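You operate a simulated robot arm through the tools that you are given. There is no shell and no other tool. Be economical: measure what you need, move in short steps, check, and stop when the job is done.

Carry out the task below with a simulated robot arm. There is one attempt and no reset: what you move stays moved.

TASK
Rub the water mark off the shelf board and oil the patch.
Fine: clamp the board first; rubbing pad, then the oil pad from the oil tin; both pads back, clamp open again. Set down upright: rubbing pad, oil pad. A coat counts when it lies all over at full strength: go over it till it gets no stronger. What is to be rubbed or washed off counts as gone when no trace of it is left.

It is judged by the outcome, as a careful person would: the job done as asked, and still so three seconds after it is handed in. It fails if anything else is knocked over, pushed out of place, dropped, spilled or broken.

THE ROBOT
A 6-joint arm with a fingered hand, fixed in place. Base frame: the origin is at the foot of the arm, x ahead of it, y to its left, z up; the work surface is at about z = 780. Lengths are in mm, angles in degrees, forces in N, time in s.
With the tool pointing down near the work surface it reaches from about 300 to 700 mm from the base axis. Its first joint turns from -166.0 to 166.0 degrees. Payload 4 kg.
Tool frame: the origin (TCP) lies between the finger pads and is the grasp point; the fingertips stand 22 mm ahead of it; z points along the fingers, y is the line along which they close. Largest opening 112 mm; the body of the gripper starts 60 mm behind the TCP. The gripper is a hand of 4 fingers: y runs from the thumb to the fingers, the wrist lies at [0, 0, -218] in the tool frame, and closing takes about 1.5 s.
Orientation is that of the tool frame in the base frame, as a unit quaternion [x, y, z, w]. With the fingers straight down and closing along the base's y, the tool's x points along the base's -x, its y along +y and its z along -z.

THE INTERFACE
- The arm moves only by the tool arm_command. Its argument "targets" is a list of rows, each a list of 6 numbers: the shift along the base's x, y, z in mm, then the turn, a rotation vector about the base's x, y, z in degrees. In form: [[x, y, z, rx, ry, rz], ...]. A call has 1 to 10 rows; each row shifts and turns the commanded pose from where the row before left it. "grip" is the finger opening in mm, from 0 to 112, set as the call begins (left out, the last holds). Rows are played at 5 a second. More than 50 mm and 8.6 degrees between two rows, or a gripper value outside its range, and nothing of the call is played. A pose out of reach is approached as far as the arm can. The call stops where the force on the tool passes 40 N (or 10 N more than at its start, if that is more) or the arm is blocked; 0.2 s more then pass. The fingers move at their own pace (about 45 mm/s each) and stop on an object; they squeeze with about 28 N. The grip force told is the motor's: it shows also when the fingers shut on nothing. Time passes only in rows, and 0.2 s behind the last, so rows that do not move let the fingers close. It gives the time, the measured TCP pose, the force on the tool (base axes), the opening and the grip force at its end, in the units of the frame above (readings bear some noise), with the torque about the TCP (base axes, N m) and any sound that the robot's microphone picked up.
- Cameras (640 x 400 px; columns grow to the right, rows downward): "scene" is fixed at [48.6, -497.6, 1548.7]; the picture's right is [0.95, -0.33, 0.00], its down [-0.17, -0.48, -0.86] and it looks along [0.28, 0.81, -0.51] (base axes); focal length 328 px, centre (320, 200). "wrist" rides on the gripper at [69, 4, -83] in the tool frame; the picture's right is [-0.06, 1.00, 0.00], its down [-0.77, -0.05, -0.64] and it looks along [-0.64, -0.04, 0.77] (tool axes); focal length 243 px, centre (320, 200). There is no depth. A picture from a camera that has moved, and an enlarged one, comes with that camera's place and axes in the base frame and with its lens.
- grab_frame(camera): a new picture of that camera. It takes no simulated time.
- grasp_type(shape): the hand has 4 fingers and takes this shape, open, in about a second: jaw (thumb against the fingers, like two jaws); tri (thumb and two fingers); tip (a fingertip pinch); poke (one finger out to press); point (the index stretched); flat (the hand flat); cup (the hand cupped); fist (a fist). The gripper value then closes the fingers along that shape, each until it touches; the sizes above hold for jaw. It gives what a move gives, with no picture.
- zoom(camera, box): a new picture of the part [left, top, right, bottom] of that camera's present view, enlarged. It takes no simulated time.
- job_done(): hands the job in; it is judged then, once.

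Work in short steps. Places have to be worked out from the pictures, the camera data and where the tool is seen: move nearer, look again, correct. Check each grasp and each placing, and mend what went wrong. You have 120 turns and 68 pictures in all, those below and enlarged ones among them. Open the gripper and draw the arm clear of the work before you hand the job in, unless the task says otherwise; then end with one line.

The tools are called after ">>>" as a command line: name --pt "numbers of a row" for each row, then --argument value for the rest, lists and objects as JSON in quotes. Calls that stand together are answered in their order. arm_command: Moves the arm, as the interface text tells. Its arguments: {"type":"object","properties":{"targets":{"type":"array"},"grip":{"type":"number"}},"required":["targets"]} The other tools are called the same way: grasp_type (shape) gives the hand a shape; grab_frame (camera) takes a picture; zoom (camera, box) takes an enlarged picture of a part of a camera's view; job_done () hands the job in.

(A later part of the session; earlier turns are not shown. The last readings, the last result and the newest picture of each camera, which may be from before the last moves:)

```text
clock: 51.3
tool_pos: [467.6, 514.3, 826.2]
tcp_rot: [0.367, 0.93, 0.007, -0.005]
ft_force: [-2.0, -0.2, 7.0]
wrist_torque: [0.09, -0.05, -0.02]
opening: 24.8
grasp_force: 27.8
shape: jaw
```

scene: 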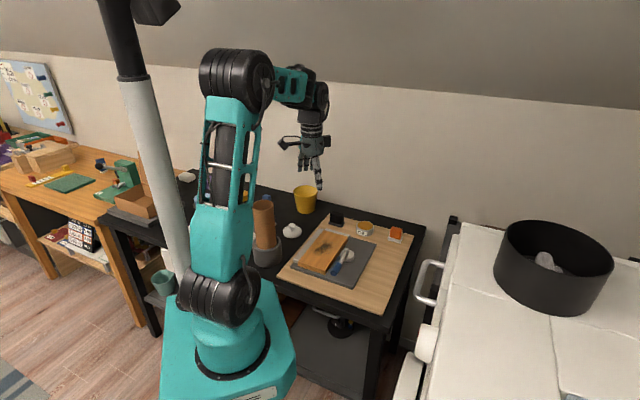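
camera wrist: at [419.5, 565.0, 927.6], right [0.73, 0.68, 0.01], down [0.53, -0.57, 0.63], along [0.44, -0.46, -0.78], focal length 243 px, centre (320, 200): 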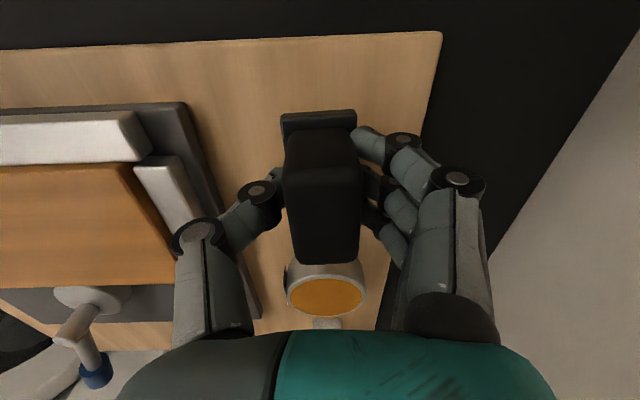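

It's seated at 7 N. I'll open and rise.

>>> arm_command --pt "0 0 0 0 0 0" --pt "0 0 0 0 0 0" --pt "0 0 0 0 0 0" --pt "0 0 0 0 0 0" --pt "0 0 15 0 0 0" --pt "0 0 30 0 0 0" --pt "0 0 40 0 0 0" --pt "0 0 25 0 0 0" --grip 60

>>> grab_frame --camera "wrist"

```text
clock: 53.1
tool_pos: [466.9, 511.9, 934.6]
tcp_rot: [0.367, 0.93, 0.008, -0.006]
ft_force: [0.1, 0.3, 0.0]
wrist_torque: [-0.03, 0.03, 0.03]
opening: 59.4
grasp_force: 0.0
shape: jaw
```

```text
30 pictures are left
camera wrist: at [420.4, 562.0, 1018.8], right [0.73, 0.68, 0.01], down [0.53, -0.57, 0.63], along [0.44, -0.46, -0.78], focal length 243 px, centre (320, 200)
```

wrist: 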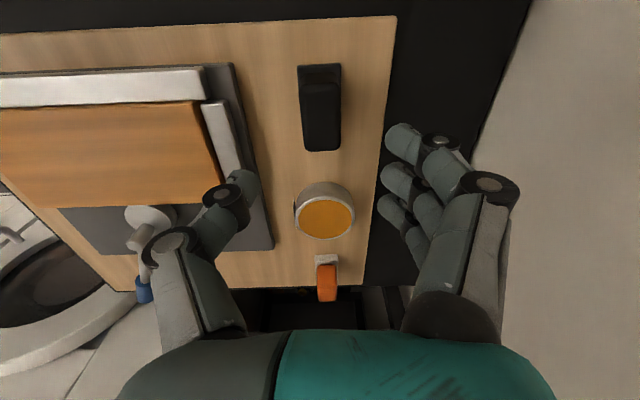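

The rubbing pad stands upright in its place. The orange oil pad has the same orientation, centred near (638,339), so I'll move above it; this is near the reach limit.

>>> arm_command --pt "28 -29 0 0 0 0" --pt "28 -29 0 0 0 0" --pt "28 -29 0 0 0 0" --pt "28 -29 0 0 0 0" --pt "28 -29 0 0 0 0" --pt "28 -28 0 0 0 0" --pt "0 0 0 0 0 0" --grip 60

>>> grab_frame --camera "wrist"

```text
clock: 54.7
tool_pos: [628.4, 320.3, 932.4]
tcp_rot: [0.368, 0.93, 0.006, -0.005]
ft_force: [-0.2, -0.8, 0.4]
wrist_torque: [-0.02, -0.02, 0.01]
opening: 59.1
grasp_force: 0.0
shape: jaw
out of reach, approached as far as the arm can: row 5, 6
```

```text
29 pictures are left
camera wrist: at [580.5, 369.8, 1016.0], right [0.73, 0.68, 0.01], down [0.53, -0.57, 0.63], along [0.44, -0.46, -0.78], focal length 243 px, centre (320, 200)
```

wrist: 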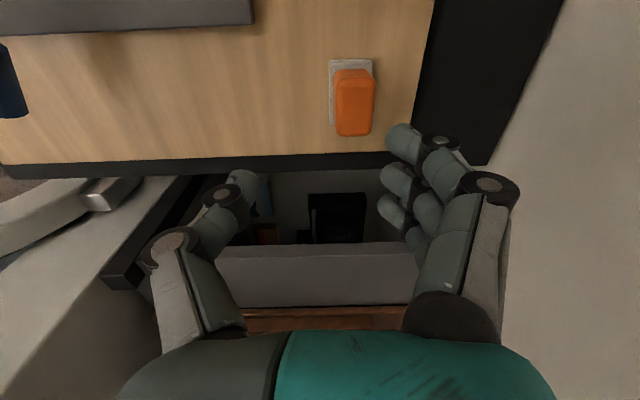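

The arm stopped about 20 mm short at radius 705. Tilting the tool 7° so the fingertips point outward along the closing direction should gain that, so I'll try it here.

>>> arm_command --pt "0 0 0 2.6 -2.4 0" --pt "0 0 0 2.6 -2.4 0" --pt "0 0 0 0 0 0"

```text
clock: 55.5
tool_pos: [627.6, 320.8, 933.0]
tcp_rot: [0.367, 0.928, 0.065, 0.018]
ft_force: [-0.6, -0.5, -0.5]
wrist_torque: [0.03, -0.01, 0.01]
opening: 59.4
grasp_force: 0.0
shape: jaw
```

It tilted with no reach warning. Next I'll step to (637,341) and down to z≈885.

>>> arm_command --pt "4 7 0 0 0 0" --pt "3 7 0 0 0 0" --pt "2 7 0 0 0 0" --pt "0 0 -20 0 0 0" --pt "0 0 -25 0 0 0" --pt "0 0 0 0 0 0"

>>> grab_frame --camera "wrist"

```text
clock: 56.9
tool_pos: [637.3, 342.3, 888.2]
tcp_rot: [0.366, 0.928, 0.063, 0.017]
ft_force: [0.0, 0.7, 0.1]
wrist_torque: [-0.01, -0.02, 0.02]
opening: 59.3
grasp_force: 0.1
shape: jaw
```

```text
28 pictures are left
camera wrist: at [582.1, 384.4, 971.8], right [0.72, 0.68, 0.13], down [0.48, -0.63, 0.62], along [0.5, -0.39, -0.78], focal length 243 px, centre (320, 200)
```

wrist: 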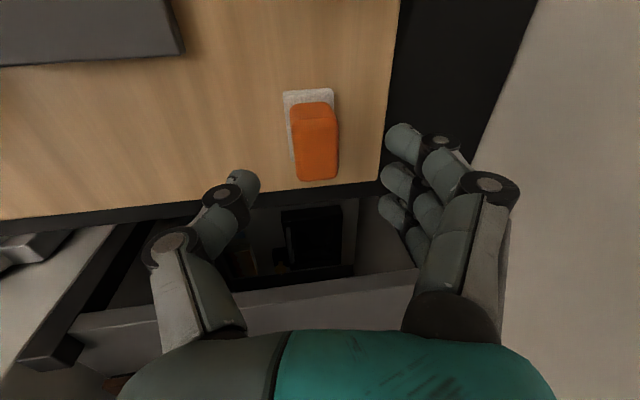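

>>> zoom --camera "wrist" --box '[240, 70, 400, 200]'

```text
3.08 times, centred on (320, 135) of wrist
camera zoom: at [582.1, 384.4, 971.8], right [0.72, 0.68, 0.13], down [0.48, -0.63, 0.62], along [0.5, -0.39, -0.78], focal length 746 px, centre (320, 400)
```

zoom: 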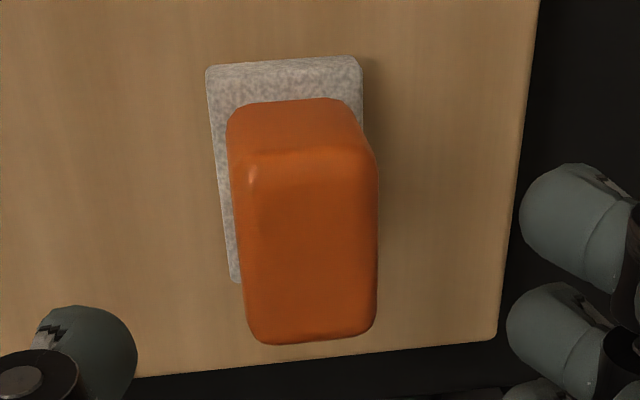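

The handle centre is about (638,346). I'll shift slightly and descend to z≈834.

>>> arm_command --pt "1 4 -20 0 0 0" --pt "0 0 -20 0 0 0" --pt "0 0 -13 0 0 0" --pt "0 0 0 0 0 0"

>>> grab_frame --camera "wrist"

```text
clock: 57.9
tool_pos: [641.0, 348.6, 834.8]
tcp_rot: [0.366, 0.928, 0.063, 0.016]
ft_force: [-0.1, -0.1, -0.2]
wrist_torque: [-0.01, -0.02, -0.03]
opening: 59.1
grasp_force: 0.0
shape: jaw
out of reach, approached as far as the arm can: row 2
```

```text
26 pictures are left
camera wrist: at [587.1, 389.8, 919.6], right [0.72, 0.68, 0.13], down [0.48, -0.63, 0.62], along [0.5, -0.38, -0.78], focal length 243 px, centre (320, 200)
```

wrist: 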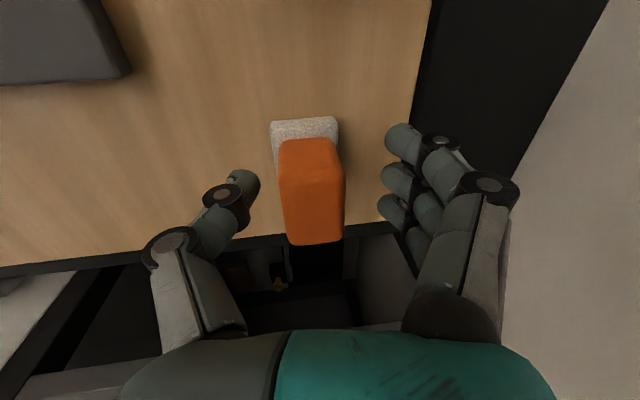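

The handle sits nearly centred between thumb and fingers. I'll nudge 2 mm and close.

>>> arm_command --pt "-2 -2 -1 0 0 0" --pt "0 0 0 0 0 0"

>>> arm_command --pt "0 0 0 0 0 0" --pt "0 0 0 0 0 0" --pt "0 0 0 0 0 0" --pt "0 0 0 0 0 0" --pt "0 0 0 0 0 0" --pt "0 0 0 0 0 0" --grip 20

>>> grab_frame --camera "wrist"

```text
clock: 58.5
tool_pos: [644.2, 352.5, 834.1]
tcp_rot: [0.367, 0.928, 0.068, 0.008]
ft_force: [0.0, 0.4, 1.2]
wrist_torque: [0.0, 0.0, 0.01]
opening: 59.2
grasp_force: 0.0
shape: jaw
out of reach, approached as far as the arm can: row 1
```

```text
clock: 59.9
tool_pos: [643.5, 353.8, 835.5]
tcp_rot: [0.368, 0.927, 0.068, 0.009]
ft_force: [0.1, -0.1, -0.7]
wrist_torque: [0.0, 0.02, 0.0]
opening: 19.3
grasp_force: 27.9
shape: jaw
```

```text
25 pictures are left
camera wrist: at [590.2, 393.6, 920.1], right [0.72, 0.68, 0.13], down [0.48, -0.63, 0.6], along [0.49, -0.37, -0.79], focal length 243 px, centre (320, 200)
```

wrist: 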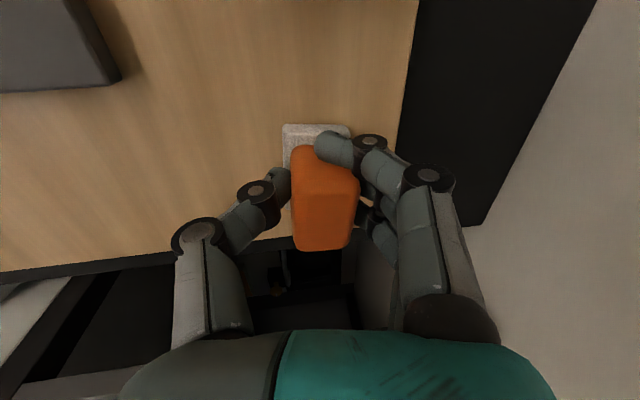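

The pose crept outward while closing, and the index looks like it may be in front of the handle. I'll zoom to judge the grip.

>>> zoom --camera "wrist" --box '[240, 100, 420, 270]'

>>> zoom --camera "scene" --box '[360, 190, 440, 260]'

```text
2.35 times, centred on (330, 185) of wrist
camera zoom: at [590.2, 393.6, 920.1], right [0.72, 0.68, 0.13], down [0.48, -0.63, 0.6], along [0.49, -0.37, -0.79], focal length 571 px, centre (296, 235)
```

zoom: 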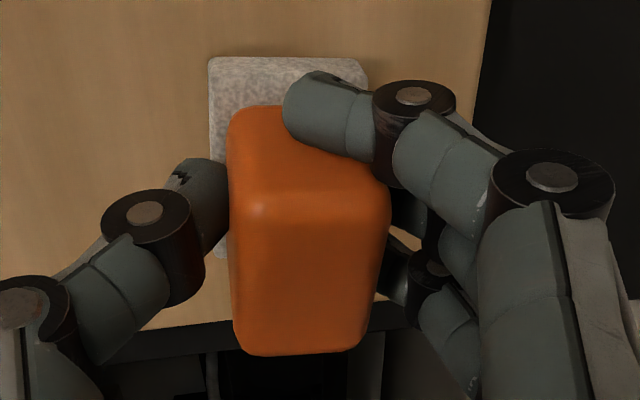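

```text
5.71 times, centred on (400, 225) of scene
camera zoom: at [48.6, -497.6, 1548.7], right [0.95, -0.33, 0.0], down [-0.17, -0.48, -0.86], along [0.28, 0.81, -0.51], focal length 1875 px, centre (-137, 57)
```

zoom: 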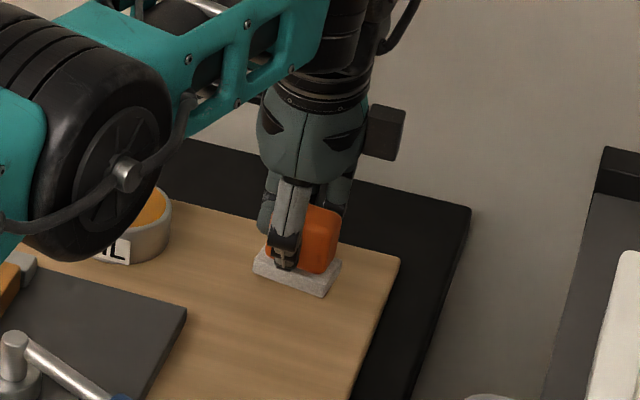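

The index is indeed in front of the narrow face, so the grip must shift about 9 mm away from the camera side. I'll open, correct the small sideways tilt and shift.

>>> arm_command --pt "0 0 0 0 0 0" --pt "0 0 0 0 0 0" --pt "0 0 0 0 0 0" --pt "0 0 0 0 0 0" --pt "0 0 0 0.5 -2.9 0" --pt "3 -3 0 0 0 0" --pt "3 -3 0 0 0 0" --pt "0 0 0 0 0 0" --grip 60

>>> grab_frame --camera "wrist"

```text
clock: 61.7
tool_pos: [649.5, 347.6, 834.8]
tcp_rot: [0.364, 0.927, 0.078, 0.039]
ft_force: [0.4, 0.1, 0.7]
wrist_torque: [0.0, -0.02, -0.03]
opening: 59.4
grasp_force: 0.0
shape: jaw
out of reach, approached as far as the arm can: row 5
```

```text
22 pictures are left
camera wrist: at [590.7, 388.1, 916.2], right [0.72, 0.68, 0.17], down [0.44, -0.63, 0.64], along [0.54, -0.38, -0.75], focal length 243 px, centre (320, 200)
```

wrist: 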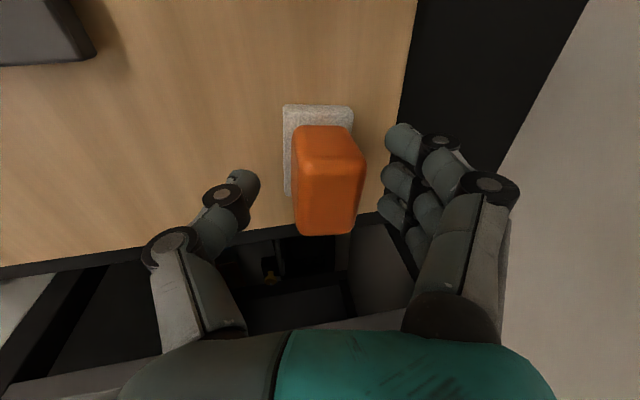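

The handle now lies alongside all three fingers, so I'll close again.

>>> arm_command --pt "0 0 0 0 0 0" --pt "0 0 0 0 0 0" --pt "0 0 0 0 0 0" --pt "0 0 0 0 0 0" --pt "0 0 0 0 0 0" --pt "0 0 0 0 0 0" --pt "0 0 0 0 0 0" --grip 20

>>> grab_frame --camera "wrist"

```text
clock: 63.3
tool_pos: [650.2, 346.3, 835.2]
tcp_rot: [0.365, 0.927, 0.077, 0.039]
ft_force: [0.2, -0.7, -0.2]
wrist_torque: [-0.05, 0.03, -0.02]
opening: 23.2
grasp_force: 28.3
shape: jaw
```

```text
21 pictures are left
camera wrist: at [590.7, 388.1, 916.2], right [0.72, 0.68, 0.17], down [0.44, -0.63, 0.64], along [0.54, -0.38, -0.75], focal length 243 px, centre (320, 200)
```

wrist: 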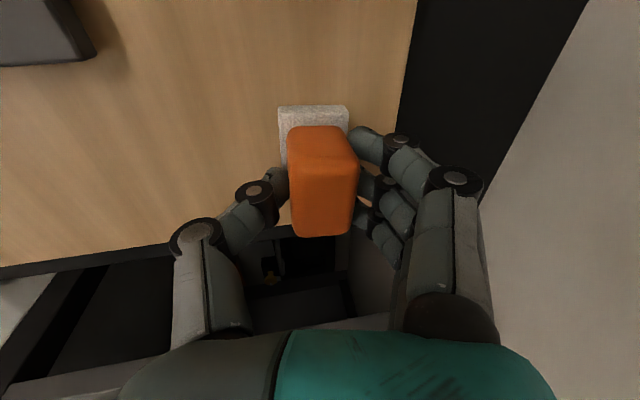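

All three fingers are on the handle now, opening 23. I'll lift and check the hold, keeping the tilt.

>>> arm_command --pt "0 0 10 0 0 0" --pt "0 0 25 0 0 0" --pt "-10 8 30 0 0 0" --pt "-22 20 15 0 0 0" --pt "-22 20 0 0 0 0" --pt "-22 20 0 0 0 0" --pt "0 0 0 0 0 0"

>>> zoom --camera "scene" --box '[320, 180, 440, 260]'

>>> grab_frame --camera "wrist"

```text
clock: 64.9
tool_pos: [571.8, 415.3, 914.9]
tcp_rot: [0.365, 0.927, 0.077, 0.04]
ft_force: [-0.3, 0.6, -0.4]
wrist_torque: [0.03, 0.01, 0.01]
opening: 22.0
grasp_force: 28.1
shape: jaw
```

```text
5.00 times, centred on (380, 220) of scene
camera zoom: at [48.6, -497.6, 1548.7], right [0.95, -0.33, 0.0], down [-0.17, -0.48, -0.86], along [0.28, 0.81, -0.51], focal length 1640 px, centre (20, 100)
```

zoom: 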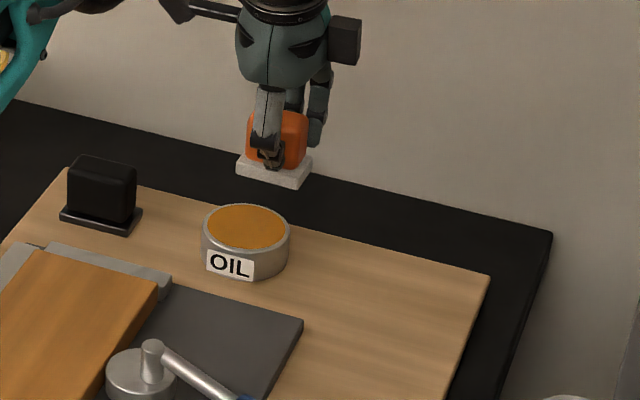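

```text
19 pictures are left
camera wrist: at [512.6, 457.1, 996.4], right [0.72, 0.68, 0.17], down [0.44, -0.63, 0.64], along [0.54, -0.38, -0.75], focal length 243 px, centre (320, 200)
```

wrist: 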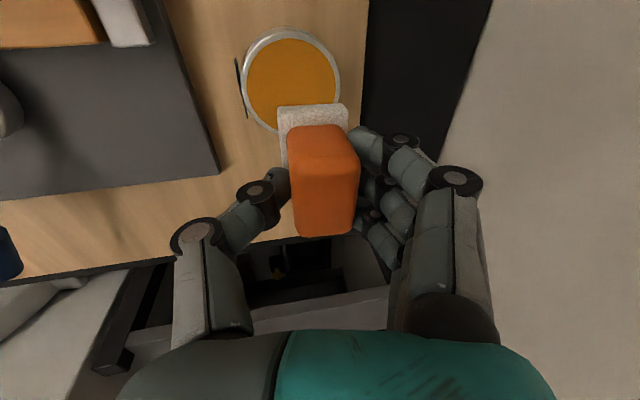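

The pad hangs level. It needs to move about (−13,+12) to be centred over the tin, then down toward the oil surface, which I expect at TCP z≈856.

>>> arm_command --pt "-13 12 0 0 0 0" --pt "0 0 -25 0 0 0" --pt "0 0 -18 0 0 0" --pt "0 0 0 0 0 0"

>>> zoom --camera "scene" --box '[340, 190, 400, 240]'

>>> grab_frame --camera "wrist"

```text
clock: 65.9
tool_pos: [560.2, 429.0, 872.3]
tcp_rot: [0.364, 0.927, 0.078, 0.04]
ft_force: [-0.5, 0.0, -1.0]
wrist_torque: [0.03, 0.0, 0.01]
opening: 22.2
grasp_force: 28.3
shape: jaw
```

```text
8.00 times, centred on (370, 215) of scene
camera zoom: at [48.6, -497.6, 1548.7], right [0.95, -0.33, 0.0], down [-0.17, -0.48, -0.86], along [0.28, 0.81, -0.51], focal length 2625 px, centre (-80, 80)
```

zoom: 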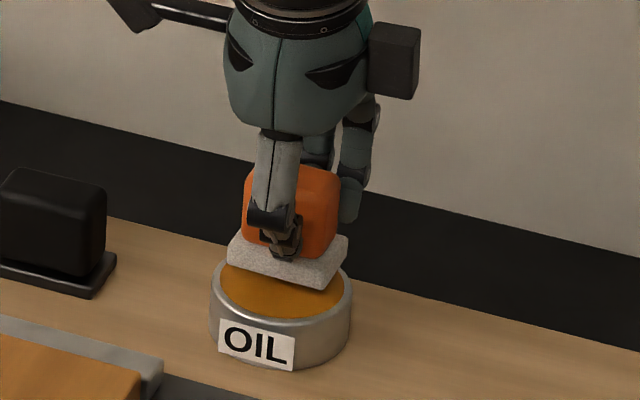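

```text
17 pictures are left
camera wrist: at [501.1, 468.8, 953.8], right [0.72, 0.68, 0.17], down [0.44, -0.63, 0.64], along [0.54, -0.38, -0.75], focal length 243 px, centre (320, 200)
```

wrist: 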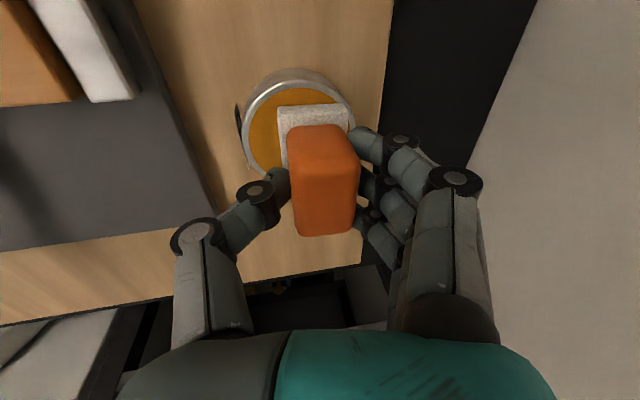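

The pad is nearly centred over the oil. I'll shift a few mm and lower gently until I feel the surface.

>>> arm_command --pt "-4 -2 -4 0 0 0" --pt "0 0 -4 0 0 0" --pt "0 0 -3 0 0 0" --pt "0 0 -2 0 0 0" --pt "0 0 0 0 0 0"

>>> zoom --camera "scene" --box '[340, 190, 400, 240]'

```text
clock: 67.1
tool_pos: [557.5, 426.3, 860.7]
tcp_rot: [0.364, 0.927, 0.08, 0.039]
ft_force: [-2.9, -1.5, 21.6]
wrist_torque: [0.01, 0.03, -0.05]
opening: 22.9
grasp_force: 28.2
shape: jaw
```

```text
8.00 times, centred on (370, 215) of scene
camera zoom: at [48.6, -497.6, 1548.7], right [0.95, -0.33, 0.0], down [-0.17, -0.48, -0.86], along [0.28, 0.81, -0.51], focal length 2625 px, centre (-80, 80)
```

zoom: 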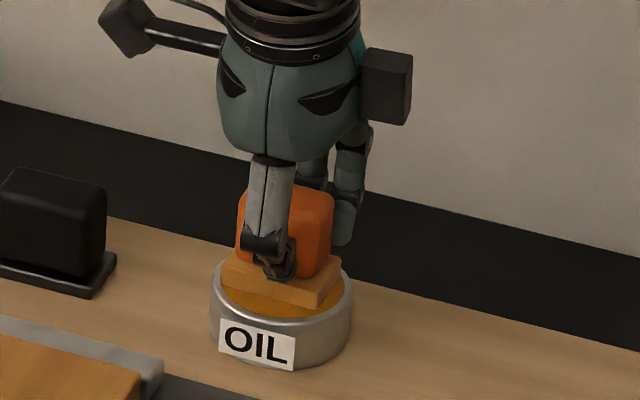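

The sole turned amber, so it has taken up oil at 21 N contact. I'll lift straight up and carry it over the patch's far end.

>>> arm_command --pt "0 0 8 0 0 0" --pt "0 0 12 0 0 0" --pt "0 0 25 0 0 0" --pt "-37 -8 15 0 0 0" --pt "-37 -8 0 0 0 0" --pt "-37 -8 0 0 0 0" --pt "-37 -9 0 0 0 0" --pt "-37 -9 -15 0 0 0" --pt "0 0 -20 0 0 0" --pt "0 0 0 0 0 0"

>>> grab_frame --camera "wrist"

```text
clock: 69.3
tool_pos: [370.7, 384.6, 882.9]
tcp_rot: [0.365, 0.927, 0.078, 0.039]
ft_force: [1.0, 0.0, -0.5]
wrist_torque: [-0.01, 0.0, 0.0]
opening: 22.4
grasp_force: 28.0
shape: jaw
```

```text
15 pictures are left
camera wrist: at [311.2, 425.4, 963.9], right [0.72, 0.68, 0.17], down [0.44, -0.63, 0.64], along [0.54, -0.38, -0.75], focal length 243 px, centre (320, 200)
```

wrist: 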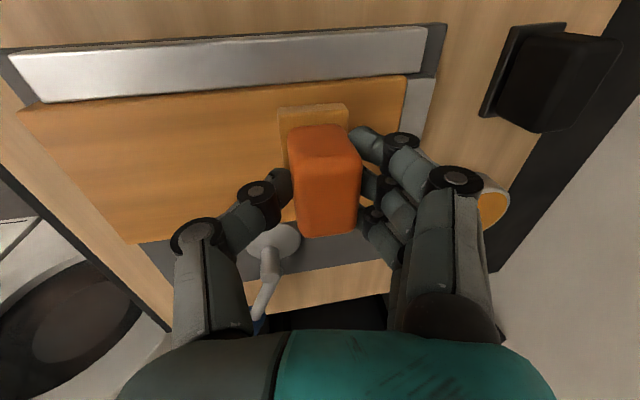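

The pad is over the board, inside the fence edge. I'll lower it to contact.

>>> arm_command --pt "0 0 -5 0 0 0" --pt "0 0 -4 0 0 0" --pt "0 0 -2 0 0 0" --pt "0 0 -1 0 0 0" --pt "0 0 0 0 0 0"

```text
clock: 70.5
tool_pos: [371.0, 384.2, 871.0]
tcp_rot: [0.364, 0.927, 0.077, 0.039]
ft_force: [1.2, 0.3, -0.6]
wrist_torque: [0.0, 0.01, 0.02]
opening: 22.6
grasp_force: 27.7
shape: jaw
```

>>> arm_command --pt "0 0 -1 0 0 0" --pt "0 0 -1 0 0 0" --pt "0 0 -1 0 0 0" --pt "0 0 0 0 0 0"

```text
clock: 71.5
tool_pos: [370.9, 384.9, 868.6]
tcp_rot: [0.365, 0.927, 0.077, 0.038]
ft_force: [-0.1, 0.3, -0.8]
wrist_torque: [0.01, -0.01, 0.03]
opening: 22.4
grasp_force: 28.1
shape: jaw
```

>>> arm_command --pt "0 0 -1 0 0 0" --pt "0 0 -1 0 0 0" --pt "0 0 -1 0 0 0" --pt "0 0 0 0 0 0"

```text
clock: 72.5
tool_pos: [370.2, 383.8, 865.1]
tcp_rot: [0.365, 0.927, 0.078, 0.04]
ft_force: [0.6, -0.2, 6.1]
wrist_torque: [0.0, -0.07, 0.01]
opening: 23.1
grasp_force: 28.5
shape: jaw
```

In contact at 6 N. I'll press slightly more and make the first lane stroke along the board.

>>> arm_command --pt "0 0 -0.7 0 0 0" --pt "-8 -9 0 0 0 0" --pt "-8 -9 0 0 0 0" --pt "-8 -9 0 0 0 0" --pt "-8 -9 0 0 0 0" --pt "-8 -9 0 0 0 0" --pt "-8 -9 0 0 0 0" --pt "-8 -9 0 0 0 0" --pt "-8 -8 0 0 0 0" --pt "0 0 0 0 0 0"

>>> grab_frame --camera "wrist"

```text
clock: 74.7
tool_pos: [307.1, 312.4, 864.0]
tcp_rot: [0.365, 0.927, 0.077, 0.039]
ft_force: [2.1, 2.8, 9.4]
wrist_torque: [0.14, -0.06, -0.03]
opening: 23.3
grasp_force: 27.6
shape: jaw
```

```text
14 pictures are left
camera wrist: at [248.0, 353.5, 946.0], right [0.72, 0.68, 0.17], down [0.44, -0.63, 0.64], along [0.54, -0.38, -0.75], focal length 243 px, centre (320, 200)
```

wrist: 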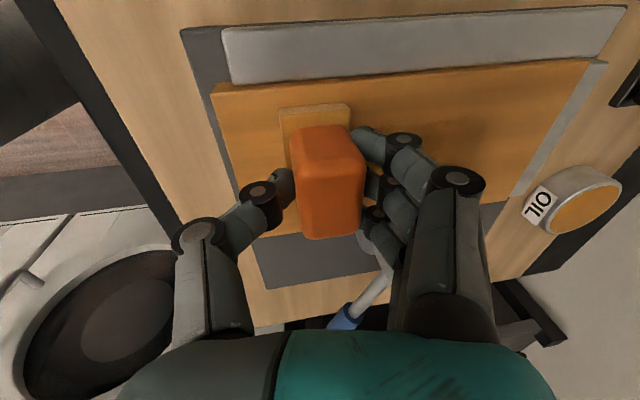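

The oil is going on. I'll work through successive lanes, 9 mm apart across the patch.

>>> arm_command --pt "6.5 -6 0 0 0 0" --pt "8 9 0 0 0 0" --pt "8 9 0 0 0 0" --pt "8 9 0 0 0 0" --pt "8 9 0 0 0 0" --pt "8 9 0 0 0 0" --pt "8 9 0 0 0 0" --pt "8 9 0 0 0 0" --pt "8 8 0 0 0 0" --pt "0 0 0 0 0 0"

>>> arm_command --pt "6.5 -6 -0.3 0 0 0" --pt "-8 -9 0 0 0 0" --pt "-8 -9 0 0 0 0" --pt "-8 -9 0 0 0 0" --pt "-8 -9 0 0 0 0" --pt "-8 -9 0 0 0 0" --pt "-8 -9 0 0 0 0" --pt "-8 -9 0 0 0 0" --pt "-8 -8 0 0 0 0" --pt "0 0 0 0 0 0"

>>> arm_command --pt "6.5 -6 0 0 0 0" --pt "8 9 0 0 0 0" --pt "8 9 0 0 0 0" --pt "8 9 0 0 0 0" --pt "8 9 0 0 0 0" --pt "8 9 0 0 0 0" --pt "8 9 0 0 0 0" --pt "8 9 0 0 0 0" --pt "8 8 0 0 0 0" --pt "0 0 0 0 0 0"

>>> arm_command --pt "6 -6 0 0 0 0" --pt "-8 -9 0 0 0 0" --pt "-8 -9 0 0 0 0" --pt "-8 -9 0 0 0 0" --pt "-8 -9 0 0 0 0" --pt "-8 -9 0 0 0 0" --pt "-8 -9 0 0 0 0" --pt "-8 -9 0 0 0 0" --pt "-8 -8 0 0 0 0" --pt "0 0 0 0 0 0"

>>> grab_frame --camera "wrist"

```text
clock: 76.9
tool_pos: [378.6, 377.8, 864.5]
tcp_rot: [0.364, 0.927, 0.077, 0.039]
ft_force: [-3.5, -2.2, 11.9]
wrist_torque: [0.02, -0.03, 0.02]
opening: 23.0
grasp_force: 28.7
shape: jaw
```

```text
clock: 79.1
tool_pos: [319.4, 298.9, 864.6]
tcp_rot: [0.365, 0.927, 0.078, 0.04]
ft_force: [3.4, 3.6, 14.4]
wrist_torque: [0.18, -0.14, -0.01]
opening: 23.1
grasp_force: 27.8
shape: jaw
```

```text
clock: 81.3
tool_pos: [390.2, 364.7, 864.8]
tcp_rot: [0.365, 0.927, 0.077, 0.039]
ft_force: [-1.7, -2.5, 9.4]
wrist_torque: [0.01, 0.07, 0.03]
opening: 23.1
grasp_force: 28.3
shape: jaw
```

```text
clock: 83.5
tool_pos: [333.6, 287.7, 863.6]
tcp_rot: [0.363, 0.928, 0.078, 0.039]
ft_force: [2.0, 1.3, 6.9]
wrist_torque: [0.08, -0.08, -0.05]
opening: 22.9
grasp_force: 27.9
shape: jaw
```

```text
13 pictures are left
camera wrist: at [274.1, 329.2, 945.5], right [0.72, 0.68, 0.17], down [0.44, -0.63, 0.64], along [0.54, -0.38, -0.75], focal length 243 px, centre (320, 200)
```

wrist: 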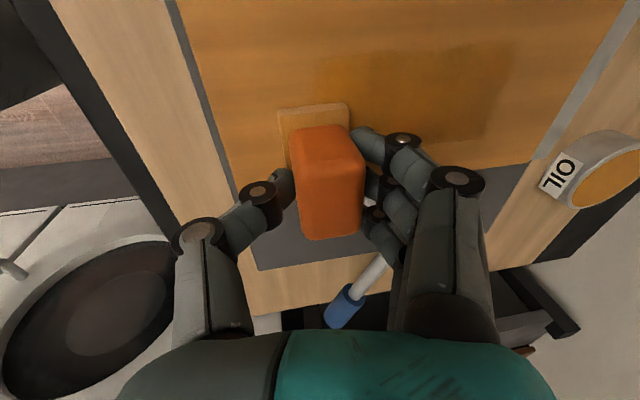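

A darker oiled area is visible. I'll lift off to check its extent and evenness.

>>> arm_command --pt "0 0 10 0 0 0" --pt "0 0 30 0 0 0" --pt "-15 -20 20 0 0 0" --pt "-10 -20 0 0 0 0" --pt "0 0 0 0 0 0"

>>> zoom --camera "scene" --box '[290, 225, 360, 280]'

>>> grab_frame --camera "wrist"

```text
clock: 84.7
tool_pos: [308.1, 248.0, 926.0]
tcp_rot: [0.365, 0.927, 0.077, 0.038]
ft_force: [-0.5, 0.0, -1.2]
wrist_torque: [0.0, -0.01, -0.03]
opening: 23.0
grasp_force: 27.6
shape: jaw
```

```text
7.27 times, centred on (325, 252) of scene
camera zoom: at [48.6, -497.6, 1548.7], right [0.95, -0.33, 0.0], down [-0.17, -0.48, -0.86], along [0.28, 0.81, -0.51], focal length 2386 px, centre (284, -182)
```

zoom: 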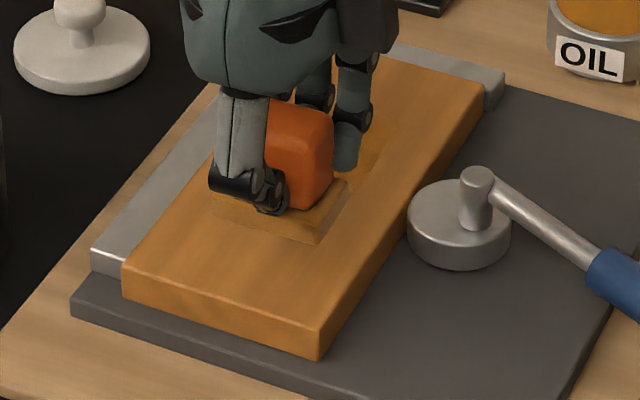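

```text
11 pictures are left
camera wrist: at [249.7, 288.3, 1006.9], right [0.72, 0.68, 0.17], down [0.44, -0.63, 0.64], along [0.54, -0.38, -0.75], focal length 243 px, centre (320, 200)
```

wrist: 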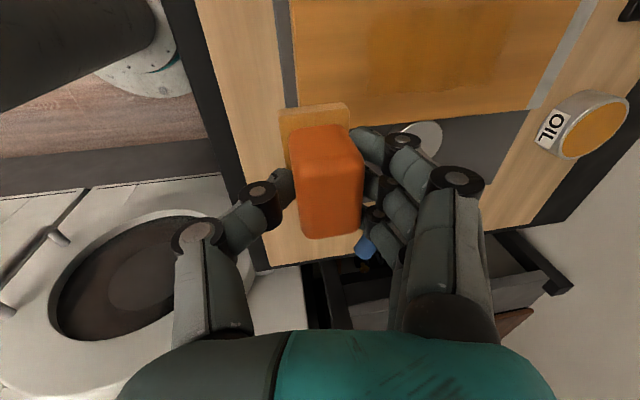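

The view is cut off. I'll move past the board's far end, where both cameras see the whole patch.

>>> arm_command --pt "23 33 0 0 0 0" --pt "23 33 0 0 0 0" --pt "23 33 0 0 0 0" --pt "23 33 10 0 0 0" --pt "23 33 10 0 0 0" --pt "0 0 0 0 0 0"

>>> zoom --camera "wrist" --box '[0, 30, 300, 230]'

>>> zoom --camera "scene" --box '[290, 225, 360, 280]'

```text
clock: 86.1
tool_pos: [424.8, 413.1, 943.7]
tcp_rot: [0.364, 0.927, 0.077, 0.038]
ft_force: [0.2, 0.9, -0.5]
wrist_torque: [0.0, 0.04, 0.0]
opening: 22.8
grasp_force: 28.6
shape: jaw
```

```text
2.00 times, centred on (150, 130) of wrist
camera zoom: at [365.8, 454.3, 1024.3], right [0.72, 0.68, 0.17], down [0.44, -0.63, 0.64], along [0.54, -0.38, -0.75], focal length 485 px, centre (660, 340)
```

zoom: 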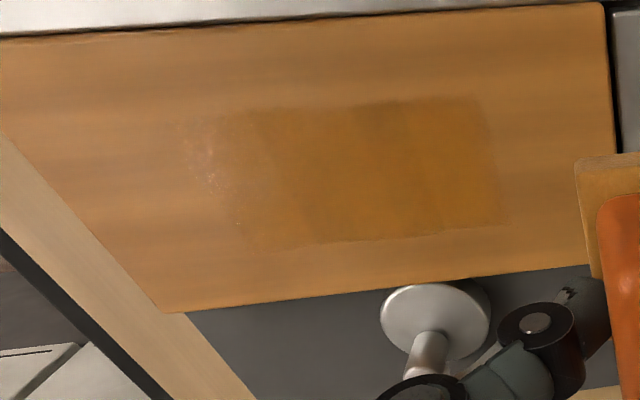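

```text
7.27 times, centred on (325, 252) of scene
camera zoom: at [48.6, -497.6, 1548.7], right [0.95, -0.33, 0.0], down [-0.17, -0.48, -0.86], along [0.28, 0.81, -0.51], focal length 2386 px, centre (284, -182)
```

zoom: 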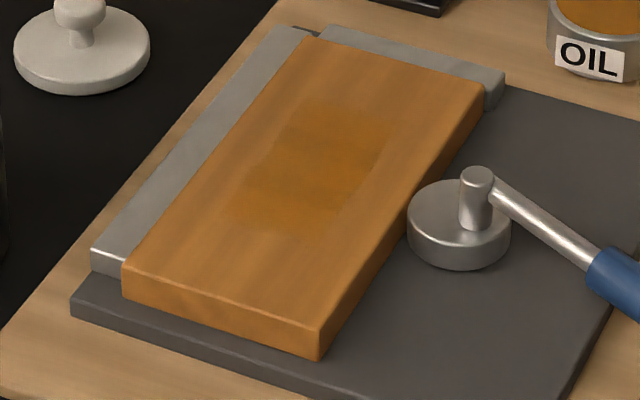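

The coat sits as a clear rectangle, about u 440–544 and v 0–52, but it's weaker toward the near end. I'll re-dip the pad and go over it again.

>>> arm_command --pt "33 4 0 0 0 0" --pt "33 3 0 0 0 0" --pt "33 3 -15 0 0 0" --pt "34 3 -20 0 0 0" --pt "0 0 -20 0 0 0" --pt "0 0 -15 0 0 0" --pt "0 0 -8 0 0 0" --pt "0 0 -3 0 0 0" --pt "0 0 0 0 0 0"

```text
clock: 88.1
tool_pos: [556.6, 425.9, 861.8]
tcp_rot: [0.365, 0.927, 0.077, 0.038]
ft_force: [1.0, 0.3, -1.2]
wrist_torque: [0.02, 0.0, 0.0]
opening: 23.0
grasp_force: 28.0
shape: jaw
```

>>> arm_command --pt "0 0 -1.5 0 0 0" --pt "0 0 -1.5 0 0 0" --pt "0 0 -1 0 0 0" --pt "0 0 0 0 0 0" --pt "0 0 0 0 0 0"

```text
clock: 89.3
tool_pos: [555.9, 426.0, 859.5]
tcp_rot: [0.365, 0.927, 0.078, 0.039]
ft_force: [0.7, -0.9, 10.7]
wrist_torque: [0.0, -0.04, 0.0]
opening: 22.7
grasp_force: 28.3
shape: jaw
```

Re-dipped with contact at 10 N. I'll lift and carry it to the near end of the patch.

>>> arm_command --pt "0 0 8 0 0 0" --pt "0 0 14 0 0 0" --pt "0 0 28 0 0 0" --pt "-40 -21 10 0 0 0" --pt "-41 -21 0 0 0 0" --pt "-41 -21 0 0 0 0" --pt "-41 -21 0 0 0 0" --pt "-40 -21 0 0 0 0" --pt "-40 -20 -20 0 0 0" --pt "0 0 0 0 0 0"

>>> arm_command --pt "0 0 -18 0 0 0" --pt "0 0 -10 0 0 0" --pt "0 0 -3 0 0 0" --pt "0 0 -1.5 0 0 0" --pt "0 0 -1 0 0 0" --pt "0 0 0 0 0 0"

```text
clock: 91.5
tool_pos: [314.0, 301.6, 899.7]
tcp_rot: [0.365, 0.927, 0.078, 0.039]
ft_force: [0.2, -0.1, -1.0]
wrist_torque: [-0.02, 0.0, -0.03]
opening: 22.9
grasp_force: 28.3
shape: jaw
```

```text
clock: 92.9
tool_pos: [312.7, 300.5, 866.0]
tcp_rot: [0.364, 0.927, 0.077, 0.04]
ft_force: [-0.4, -0.3, -0.9]
wrist_torque: [0.01, -0.01, 0.01]
opening: 23.1
grasp_force: 28.2
shape: jaw
```

Just above contact. I'll press to about 12 N and stroke back and forth in three lanes.

>>> arm_command --pt "0 0 -1.5 0 0 0" --pt "0 0 -1.3 0 0 0" --pt "8 8.6 0 0 0 0" --pt "8 8.6 0 0 0 0" --pt "8 8.6 0 0 0 0" --pt "-8 -8.6 0 0 0 0" --pt "-8 -8.6 0 0 0 0" --pt "-8 -8.6 0 0 0 0" --pt "0 0 0 0 0 0"

>>> arm_command --pt "8 8.6 0 0 0 0" --pt "8 8.6 0 0 0 0" --pt "8 8.6 0 0 0 0" --pt "8 8.6 0 0 0 0" --pt "8 8.6 0 0 0 0" --pt "8 8.6 0 0 0 0" --pt "8 8.6 0 0 0 0" --pt "8 8.6 0 0 0 0" --pt "8 8.6 0 0 0 0" --pt "5.5 5.9 0 0 0 0"

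>>> arm_command --pt "8 -7.5 0 0 0 0" --pt "-8 -8.6 0 0 0 0" --pt "-8 -8.6 0 0 0 0" --pt "-8 -8.6 0 0 0 0" --pt "-8 -8.6 0 0 0 0" --pt "-8 -8.6 0 0 0 0" --pt "-8 -8.6 0 0 0 0" --pt "-8 -8.6 0 0 0 0" --pt "-8 -8.6 0 0 0 0" --pt "-8 -8.6 0 0 0 0"

>>> arm_command --pt "-5.5 -5.9 0 0 0 0" --pt "8 -7.5 0 0 0 0" --pt "8 8.6 0 0 0 0" --pt "8 8.6 0 0 0 0" --pt "8 8.6 0 0 0 0" --pt "-8 -8.6 0 0 0 0" --pt "-8 -8.6 0 0 0 0" --pt "-8 -8.6 0 0 0 0" --pt "0 0 0 0 0 0"

>>> arm_command --pt "8 8.6 0 0 0 0" --pt "8 8.6 0 0 0 0" --pt "8 8.6 0 0 0 0" --pt "8 8.6 0 0 0 0" --pt "8 8.6 0 0 0 0" --pt "8 8.6 0 0 0 0" --pt "8 8.6 0 0 0 0" --pt "8 8.6 0 0 0 0" --pt "8 8.6 0 0 0 0" --pt "5.5 5.9 0 0 0 0"

```text
clock: 94.9
tool_pos: [311.3, 302.3, 863.2]
tcp_rot: [0.364, 0.927, 0.078, 0.04]
ft_force: [3.0, 3.6, 15.3]
wrist_torque: [0.2, -0.11, 0.0]
opening: 23.0
grasp_force: 28.1
shape: jaw
```

```text
clock: 97.1
tool_pos: [390.5, 385.6, 863.5]
tcp_rot: [0.364, 0.927, 0.077, 0.039]
ft_force: [-2.0, -1.3, 6.2]
wrist_torque: [-0.01, 0.1, 0.06]
opening: 22.6
grasp_force: 27.9
shape: jaw
```

```text
clock: 99.3
tool_pos: [324.4, 300.0, 862.5]
tcp_rot: [0.365, 0.927, 0.077, 0.039]
ft_force: [1.1, 0.8, 4.3]
wrist_torque: [0.08, 0.04, -0.03]
opening: 22.2
grasp_force: 27.7
shape: jaw
```

```text
clock: 101.3
tool_pos: [327.1, 287.0, 865.1]
tcp_rot: [0.364, 0.927, 0.077, 0.038]
ft_force: [1.9, 2.0, 3.8]
wrist_torque: [0.09, 0.03, -0.05]
opening: 22.1
grasp_force: 27.6
shape: jaw
```

```text
clock: 103.5
tool_pos: [405.3, 368.1, 863.5]
tcp_rot: [0.364, 0.927, 0.078, 0.039]
ft_force: [-0.6, -1.3, 6.7]
wrist_torque: [-0.02, 0.1, 0.02]
opening: 21.9
grasp_force: 28.5
shape: jaw
```

I'll lift and look at the coat again.

>>> arm_command --pt "0 0 10 0 0 0" --pt "0 0 30 0 0 0" --pt "10 22 40 0 0 0" --pt "10 22 0 0 0 0" --pt "0 0 0 0 0 0"

>>> zoom --camera "wrist" --box '[0, 30, 300, 230]'

```text
clock: 104.7
tool_pos: [427.8, 413.5, 943.1]
tcp_rot: [0.363, 0.928, 0.077, 0.039]
ft_force: [0.0, 0.5, -0.3]
wrist_torque: [0.03, 0.02, -0.01]
opening: 22.0
grasp_force: 27.8
shape: jaw
```

```text
2.00 times, centred on (150, 130) of wrist
camera zoom: at [367.9, 455.0, 1023.3], right [0.72, 0.68, 0.17], down [0.44, -0.63, 0.64], along [0.54, -0.38, -0.75], focal length 485 px, centre (660, 340)
```

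zoom: 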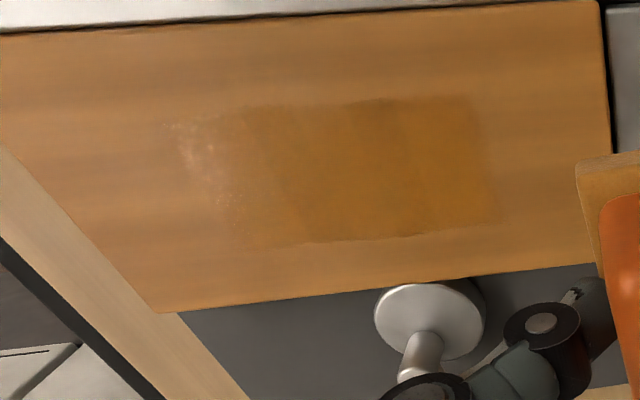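

Middle and far end are even now, but the near end is still thinner. I'll dip once more and work that end harder, extending a little past it.

>>> arm_command --pt "33 4 0 0 0 0" --pt "33 3 0 0 0 0" --pt "33 3 -15 0 0 0" --pt "31 3 -20 0 0 0" --pt "0 0 -20 0 0 0" --pt "0 0 -15 0 0 0" --pt "0 0 -8 0 0 0" --pt "0 0 -3 0 0 0" --pt "0 0 -2 0 0 0" --pt "0 0 0 0 0 0"

>>> arm_command --pt "0 0 -1 0 0 0" --pt "0 0 -1 0 0 0" --pt "0 0 -1 0 0 0" --pt "0 0 0 0 0 0" --pt "0 0 0 0 0 0"

```text
clock: 106.9
tool_pos: [556.0, 426.8, 860.7]
tcp_rot: [0.364, 0.927, 0.077, 0.039]
ft_force: [0.6, -0.4, -0.5]
wrist_torque: [0.02, 0.0, 0.0]
opening: 22.1
grasp_force: 28.0
shape: jaw
```

```text
clock: 108.1
tool_pos: [556.1, 426.0, 858.2]
tcp_rot: [0.365, 0.927, 0.078, 0.04]
ft_force: [1.2, 0.2, 9.1]
wrist_torque: [-0.01, 0.03, -0.01]
opening: 21.8
grasp_force: 28.1
shape: jaw
```

Dipped. I'll lift and go to the near end, starting about 10 mm further out.

>>> arm_command --pt "0 0 8 0 0 0" --pt "0 0 14 0 0 0" --pt "0 0 28 0 0 0" --pt "-42 -22 10 0 0 0" --pt "-42 -22 0 0 0 0" --pt "-42 -22 0 0 0 0" --pt "-42 -22 0 0 0 0" --pt "-41 -22 0 0 0 0" --pt "-41 -23 -20 0 0 0" --pt "0 0 -18 0 0 0"

>>> arm_command --pt "0 0 -10 0 0 0" --pt "0 0 -3 0 0 0" --pt "0 0 -2 0 0 0" --pt "0 0 -1 0 0 0" --pt "0 0 -1 0 0 0" --pt "0 0 -1 0 0 0" --pt "0 0 0 0 0 0"

```text
refused: row 9 steps farther than a row can; nothing moved
```

```text
clock: 108.5
tool_pos: [558.8, 428.9, 855.7]
tcp_rot: [0.365, 0.926, 0.082, 0.041]
ft_force: [-1.0, -1.6, 14.1]
wrist_torque: [0.02, 0.11, -0.01]
opening: 23.1
grasp_force: 28.5
shape: jaw
stopped in row 2: the force on the tool passed its limit at 47 N (the readings are from after the stop); the commanded pose is now the measured one
```

The transfer call was refused (one row too long), so the following descent pushed the pad into the tin until the force stop. I'll lift off and check the tin and the pad.

>>> arm_command --pt "0 0 8 0 0 0" --pt "0 0 14 0 0 0" --pt "0 0 28 0 0 0" --pt "-20 -12 10 0 0 0" --pt "-20 -12 0 0 0 0" --pt "0 0 0 0 0 0"

>>> grab_frame --camera "wrist"

>>> zoom --camera "scene" --box '[310, 180, 420, 260]'

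```text
clock: 109.9
tool_pos: [517.9, 402.0, 914.3]
tcp_rot: [0.365, 0.927, 0.08, 0.041]
ft_force: [0.1, -0.4, -1.0]
wrist_torque: [0.01, 0.01, 0.0]
opening: 22.3
grasp_force: 28.4
shape: jaw
```

```text
7 pictures are left
camera wrist: at [458.1, 442.5, 995.8], right [0.72, 0.68, 0.18], down [0.44, -0.63, 0.64], along [0.54, -0.38, -0.75], focal length 243 px, centre (320, 200)
```

wrist: 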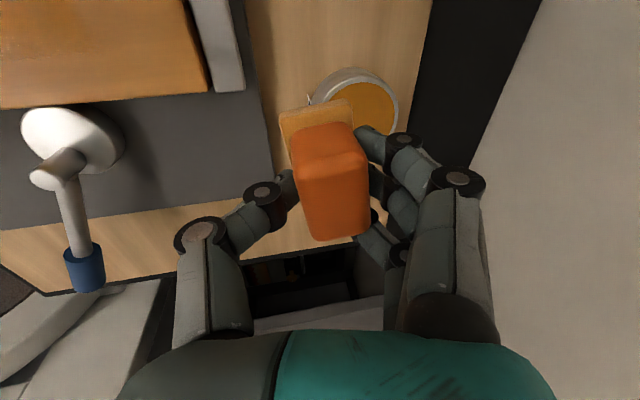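

```text
5.00 times, centred on (365, 220) of scene
camera zoom: at [48.6, -497.6, 1548.7], right [0.95, -0.33, 0.0], down [-0.17, -0.48, -0.86], along [0.28, 0.81, -0.51], focal length 1640 px, centre (95, 100)
```

zoom: 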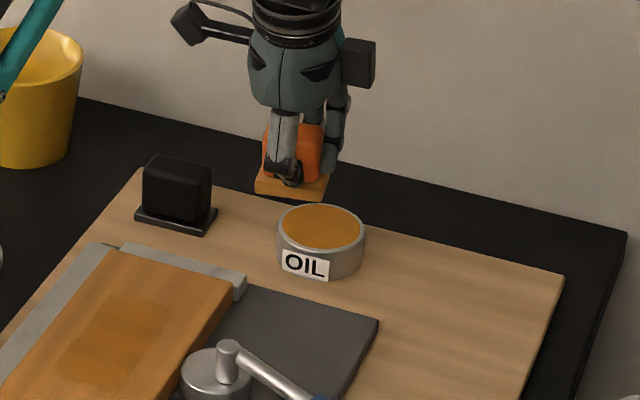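

The tin hasn't moved, nothing spilled, and the pad is still well held. I'll carry it to the near end of the patch with shorter rows.

>>> arm_command --pt "-42 -22 0 0 0 0" --pt "-42 -22 0 0 0 0" --pt "-42 -22 0 0 0 0" --pt "-42 -22 0 0 0 0" --pt "-42 -21 0 0 0 0" --pt "0 0 -25 0 0 0" --pt "0 0 -20 0 0 0" --pt "0 0 -5 0 0 0" --pt "0 0 0 0 0 0"

```text
clock: 111.9
tool_pos: [305.5, 293.9, 863.9]
tcp_rot: [0.365, 0.927, 0.08, 0.042]
ft_force: [-0.2, 0.1, 0.1]
wrist_torque: [-0.02, -0.01, 0.0]
opening: 21.9
grasp_force: 27.9
shape: jaw
```

>>> arm_command --pt "0 0 -1 0 0 0" --pt "0 0 -1 0 0 0" --pt "0 0 -0.7 0 0 0" --pt "0 0 0 0 0 0"

```text
clock: 112.9
tool_pos: [307.7, 294.0, 861.2]
tcp_rot: [0.365, 0.927, 0.081, 0.04]
ft_force: [0.4, -0.3, 5.1]
wrist_torque: [0.03, 0.15, 0.0]
opening: 21.8
grasp_force: 28.2
shape: jaw
```

Contact. I'll press to about 15 N and make repeated strokes over the near half in three lanes.

>>> arm_command --pt "0 0 -1 0 0 0" --pt "8 8.6 0 0 0 0" --pt "8 8.6 0 0 0 0" --pt "8 8.6 0 0 0 0" --pt "8 8.6 0 0 0 0" --pt "-8 -8.6 0 0 0 0" --pt "-8 -8.6 0 0 0 0" --pt "-8 -8.6 0 0 0 0" --pt "-8 -8.6 0 0 0 0" --pt "0 0 0 0 0 0"

>>> arm_command --pt "8 -7.5 -0.5 0 0 0" --pt "8 8.6 0 0 0 0" --pt "8 8.6 0 0 0 0" --pt "8 8.6 0 0 0 0" --pt "8 8.6 0 0 0 0" --pt "-8 -8.6 0 0 0 0" --pt "-8 -8.6 0 0 0 0" --pt "-8 -8.6 0 0 0 0" --pt "-8 -8.6 0 0 0 0" --pt "0 0 0 0 0 0"

>>> arm_command --pt "8 -7.5 -0.3 0 0 0" --pt "8 8.6 0 0 0 0" --pt "8 8.6 0 0 0 0" --pt "8 8.6 0 0 0 0" --pt "8 8.6 0 0 0 0" --pt "-8 -8.6 0 0 0 0" --pt "-8 -8.6 0 0 0 0" --pt "-8 -8.6 0 0 0 0" --pt "-8 -8.6 0 0 0 0" --pt "0 0 0 0 0 0"

```text
clock: 115.1
tool_pos: [306.7, 294.5, 859.9]
tcp_rot: [0.365, 0.927, 0.081, 0.042]
ft_force: [4.2, 4.0, 16.8]
wrist_torque: [0.17, 0.0, -0.07]
opening: 22.3
grasp_force: 28.2
shape: jaw
```

```text
clock: 117.3
tool_pos: [316.3, 286.6, 858.4]
tcp_rot: [0.365, 0.927, 0.082, 0.042]
ft_force: [4.3, 4.7, 19.5]
wrist_torque: [0.23, -0.03, -0.04]
opening: 22.4
grasp_force: 27.9
shape: jaw
```

```text
clock: 119.5
tool_pos: [323.5, 279.3, 858.3]
tcp_rot: [0.366, 0.926, 0.08, 0.041]
ft_force: [2.6, 3.1, 8.9]
wrist_torque: [0.15, 0.05, -0.05]
opening: 22.9
grasp_force: 28.1
shape: jaw
```

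Next are full-length strokes in each lane, to bring everything to the same strength.

>>> arm_command --pt "8 8.6 -0.4 0 0 0" --pt "8 8.6 0 0 0 0" --pt "8 8.6 0 0 0 0" --pt "8 8.6 0 0 0 0" --pt "8 8.6 0 0 0 0" --pt "8 8.6 0 0 0 0" --pt "8 8.6 0 0 0 0" --pt "8 8.6 0 0 0 0" --pt "8 8.6 0 0 0 0" --pt "8 8.6 0 0 0 0"

>>> arm_command --pt "-8 7.5 -0.3 0 0 0" --pt "-8 -8.6 0 0 0 0" --pt "-8 -8.6 0 0 0 0" --pt "-8 -8.6 0 0 0 0" --pt "-8 -8.6 0 0 0 0" --pt "-8 -8.6 0 0 0 0" --pt "-8 -8.6 0 0 0 0" --pt "-8 -8.6 0 0 0 0" --pt "-8 -8.6 0 0 0 0" --pt "-8 -8.6 0 0 0 0"

>>> arm_command --pt "-8 7.5 -0.3 0 0 0" --pt "8 8.6 0 0 0 0" --pt "8 8.6 0 0 0 0" --pt "8 8.6 0 0 0 0" --pt "8 8.6 0 0 0 0" --pt "8 8.6 0 0 0 0" --pt "8 8.6 0 0 0 0" --pt "8 8.6 0 0 0 0" --pt "8 8.6 0 0 0 0" --pt "8 8.6 0 0 0 0"

>>> arm_command --pt "0 0 10 0 0 0" --pt "0 0 30 0 0 0" --pt "12 13 45 0 0 0" --pt "20 16 0 0 0 0" --pt "0 0 0 0 0 0"

>>> zoom --camera "wrist" --box '[0, 30, 300, 230]'

```text
clock: 121.7
tool_pos: [403.1, 364.7, 858.7]
tcp_rot: [0.365, 0.927, 0.08, 0.041]
ft_force: [-2.6, -2.6, 6.4]
wrist_torque: [-0.03, 0.1, 0.05]
opening: 22.4
grasp_force: 28.0
shape: jaw
```

```text
clock: 123.9
tool_pos: [323.6, 295.4, 859.1]
tcp_rot: [0.366, 0.926, 0.08, 0.041]
ft_force: [3.3, 1.7, 8.2]
wrist_torque: [0.12, 0.03, -0.03]
opening: 21.8
grasp_force: 28.0
shape: jaw
```

```text
clock: 126.1
tool_pos: [388.2, 380.9, 856.8]
tcp_rot: [0.365, 0.926, 0.081, 0.042]
ft_force: [-3.0, -3.9, 16.7]
wrist_torque: [0.03, 0.09, 0.02]
opening: 22.8
grasp_force: 28.0
shape: jaw
```

```text
clock: 127.3
tool_pos: [419.7, 408.4, 942.9]
tcp_rot: [0.365, 0.927, 0.08, 0.042]
ft_force: [-0.7, -1.1, -0.7]
wrist_torque: [-0.02, 0.0, 0.03]
opening: 21.7
grasp_force: 27.9
shape: jaw
```

```text
2.00 times, centred on (150, 130) of wrist
camera zoom: at [360.4, 449.5, 1023.7], right [0.72, 0.68, 0.18], down [0.44, -0.63, 0.64], along [0.54, -0.38, -0.75], focal length 485 px, centre (660, 340)
```

zoom: 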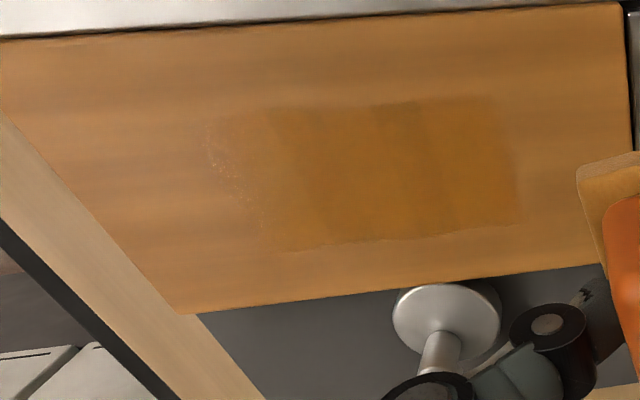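

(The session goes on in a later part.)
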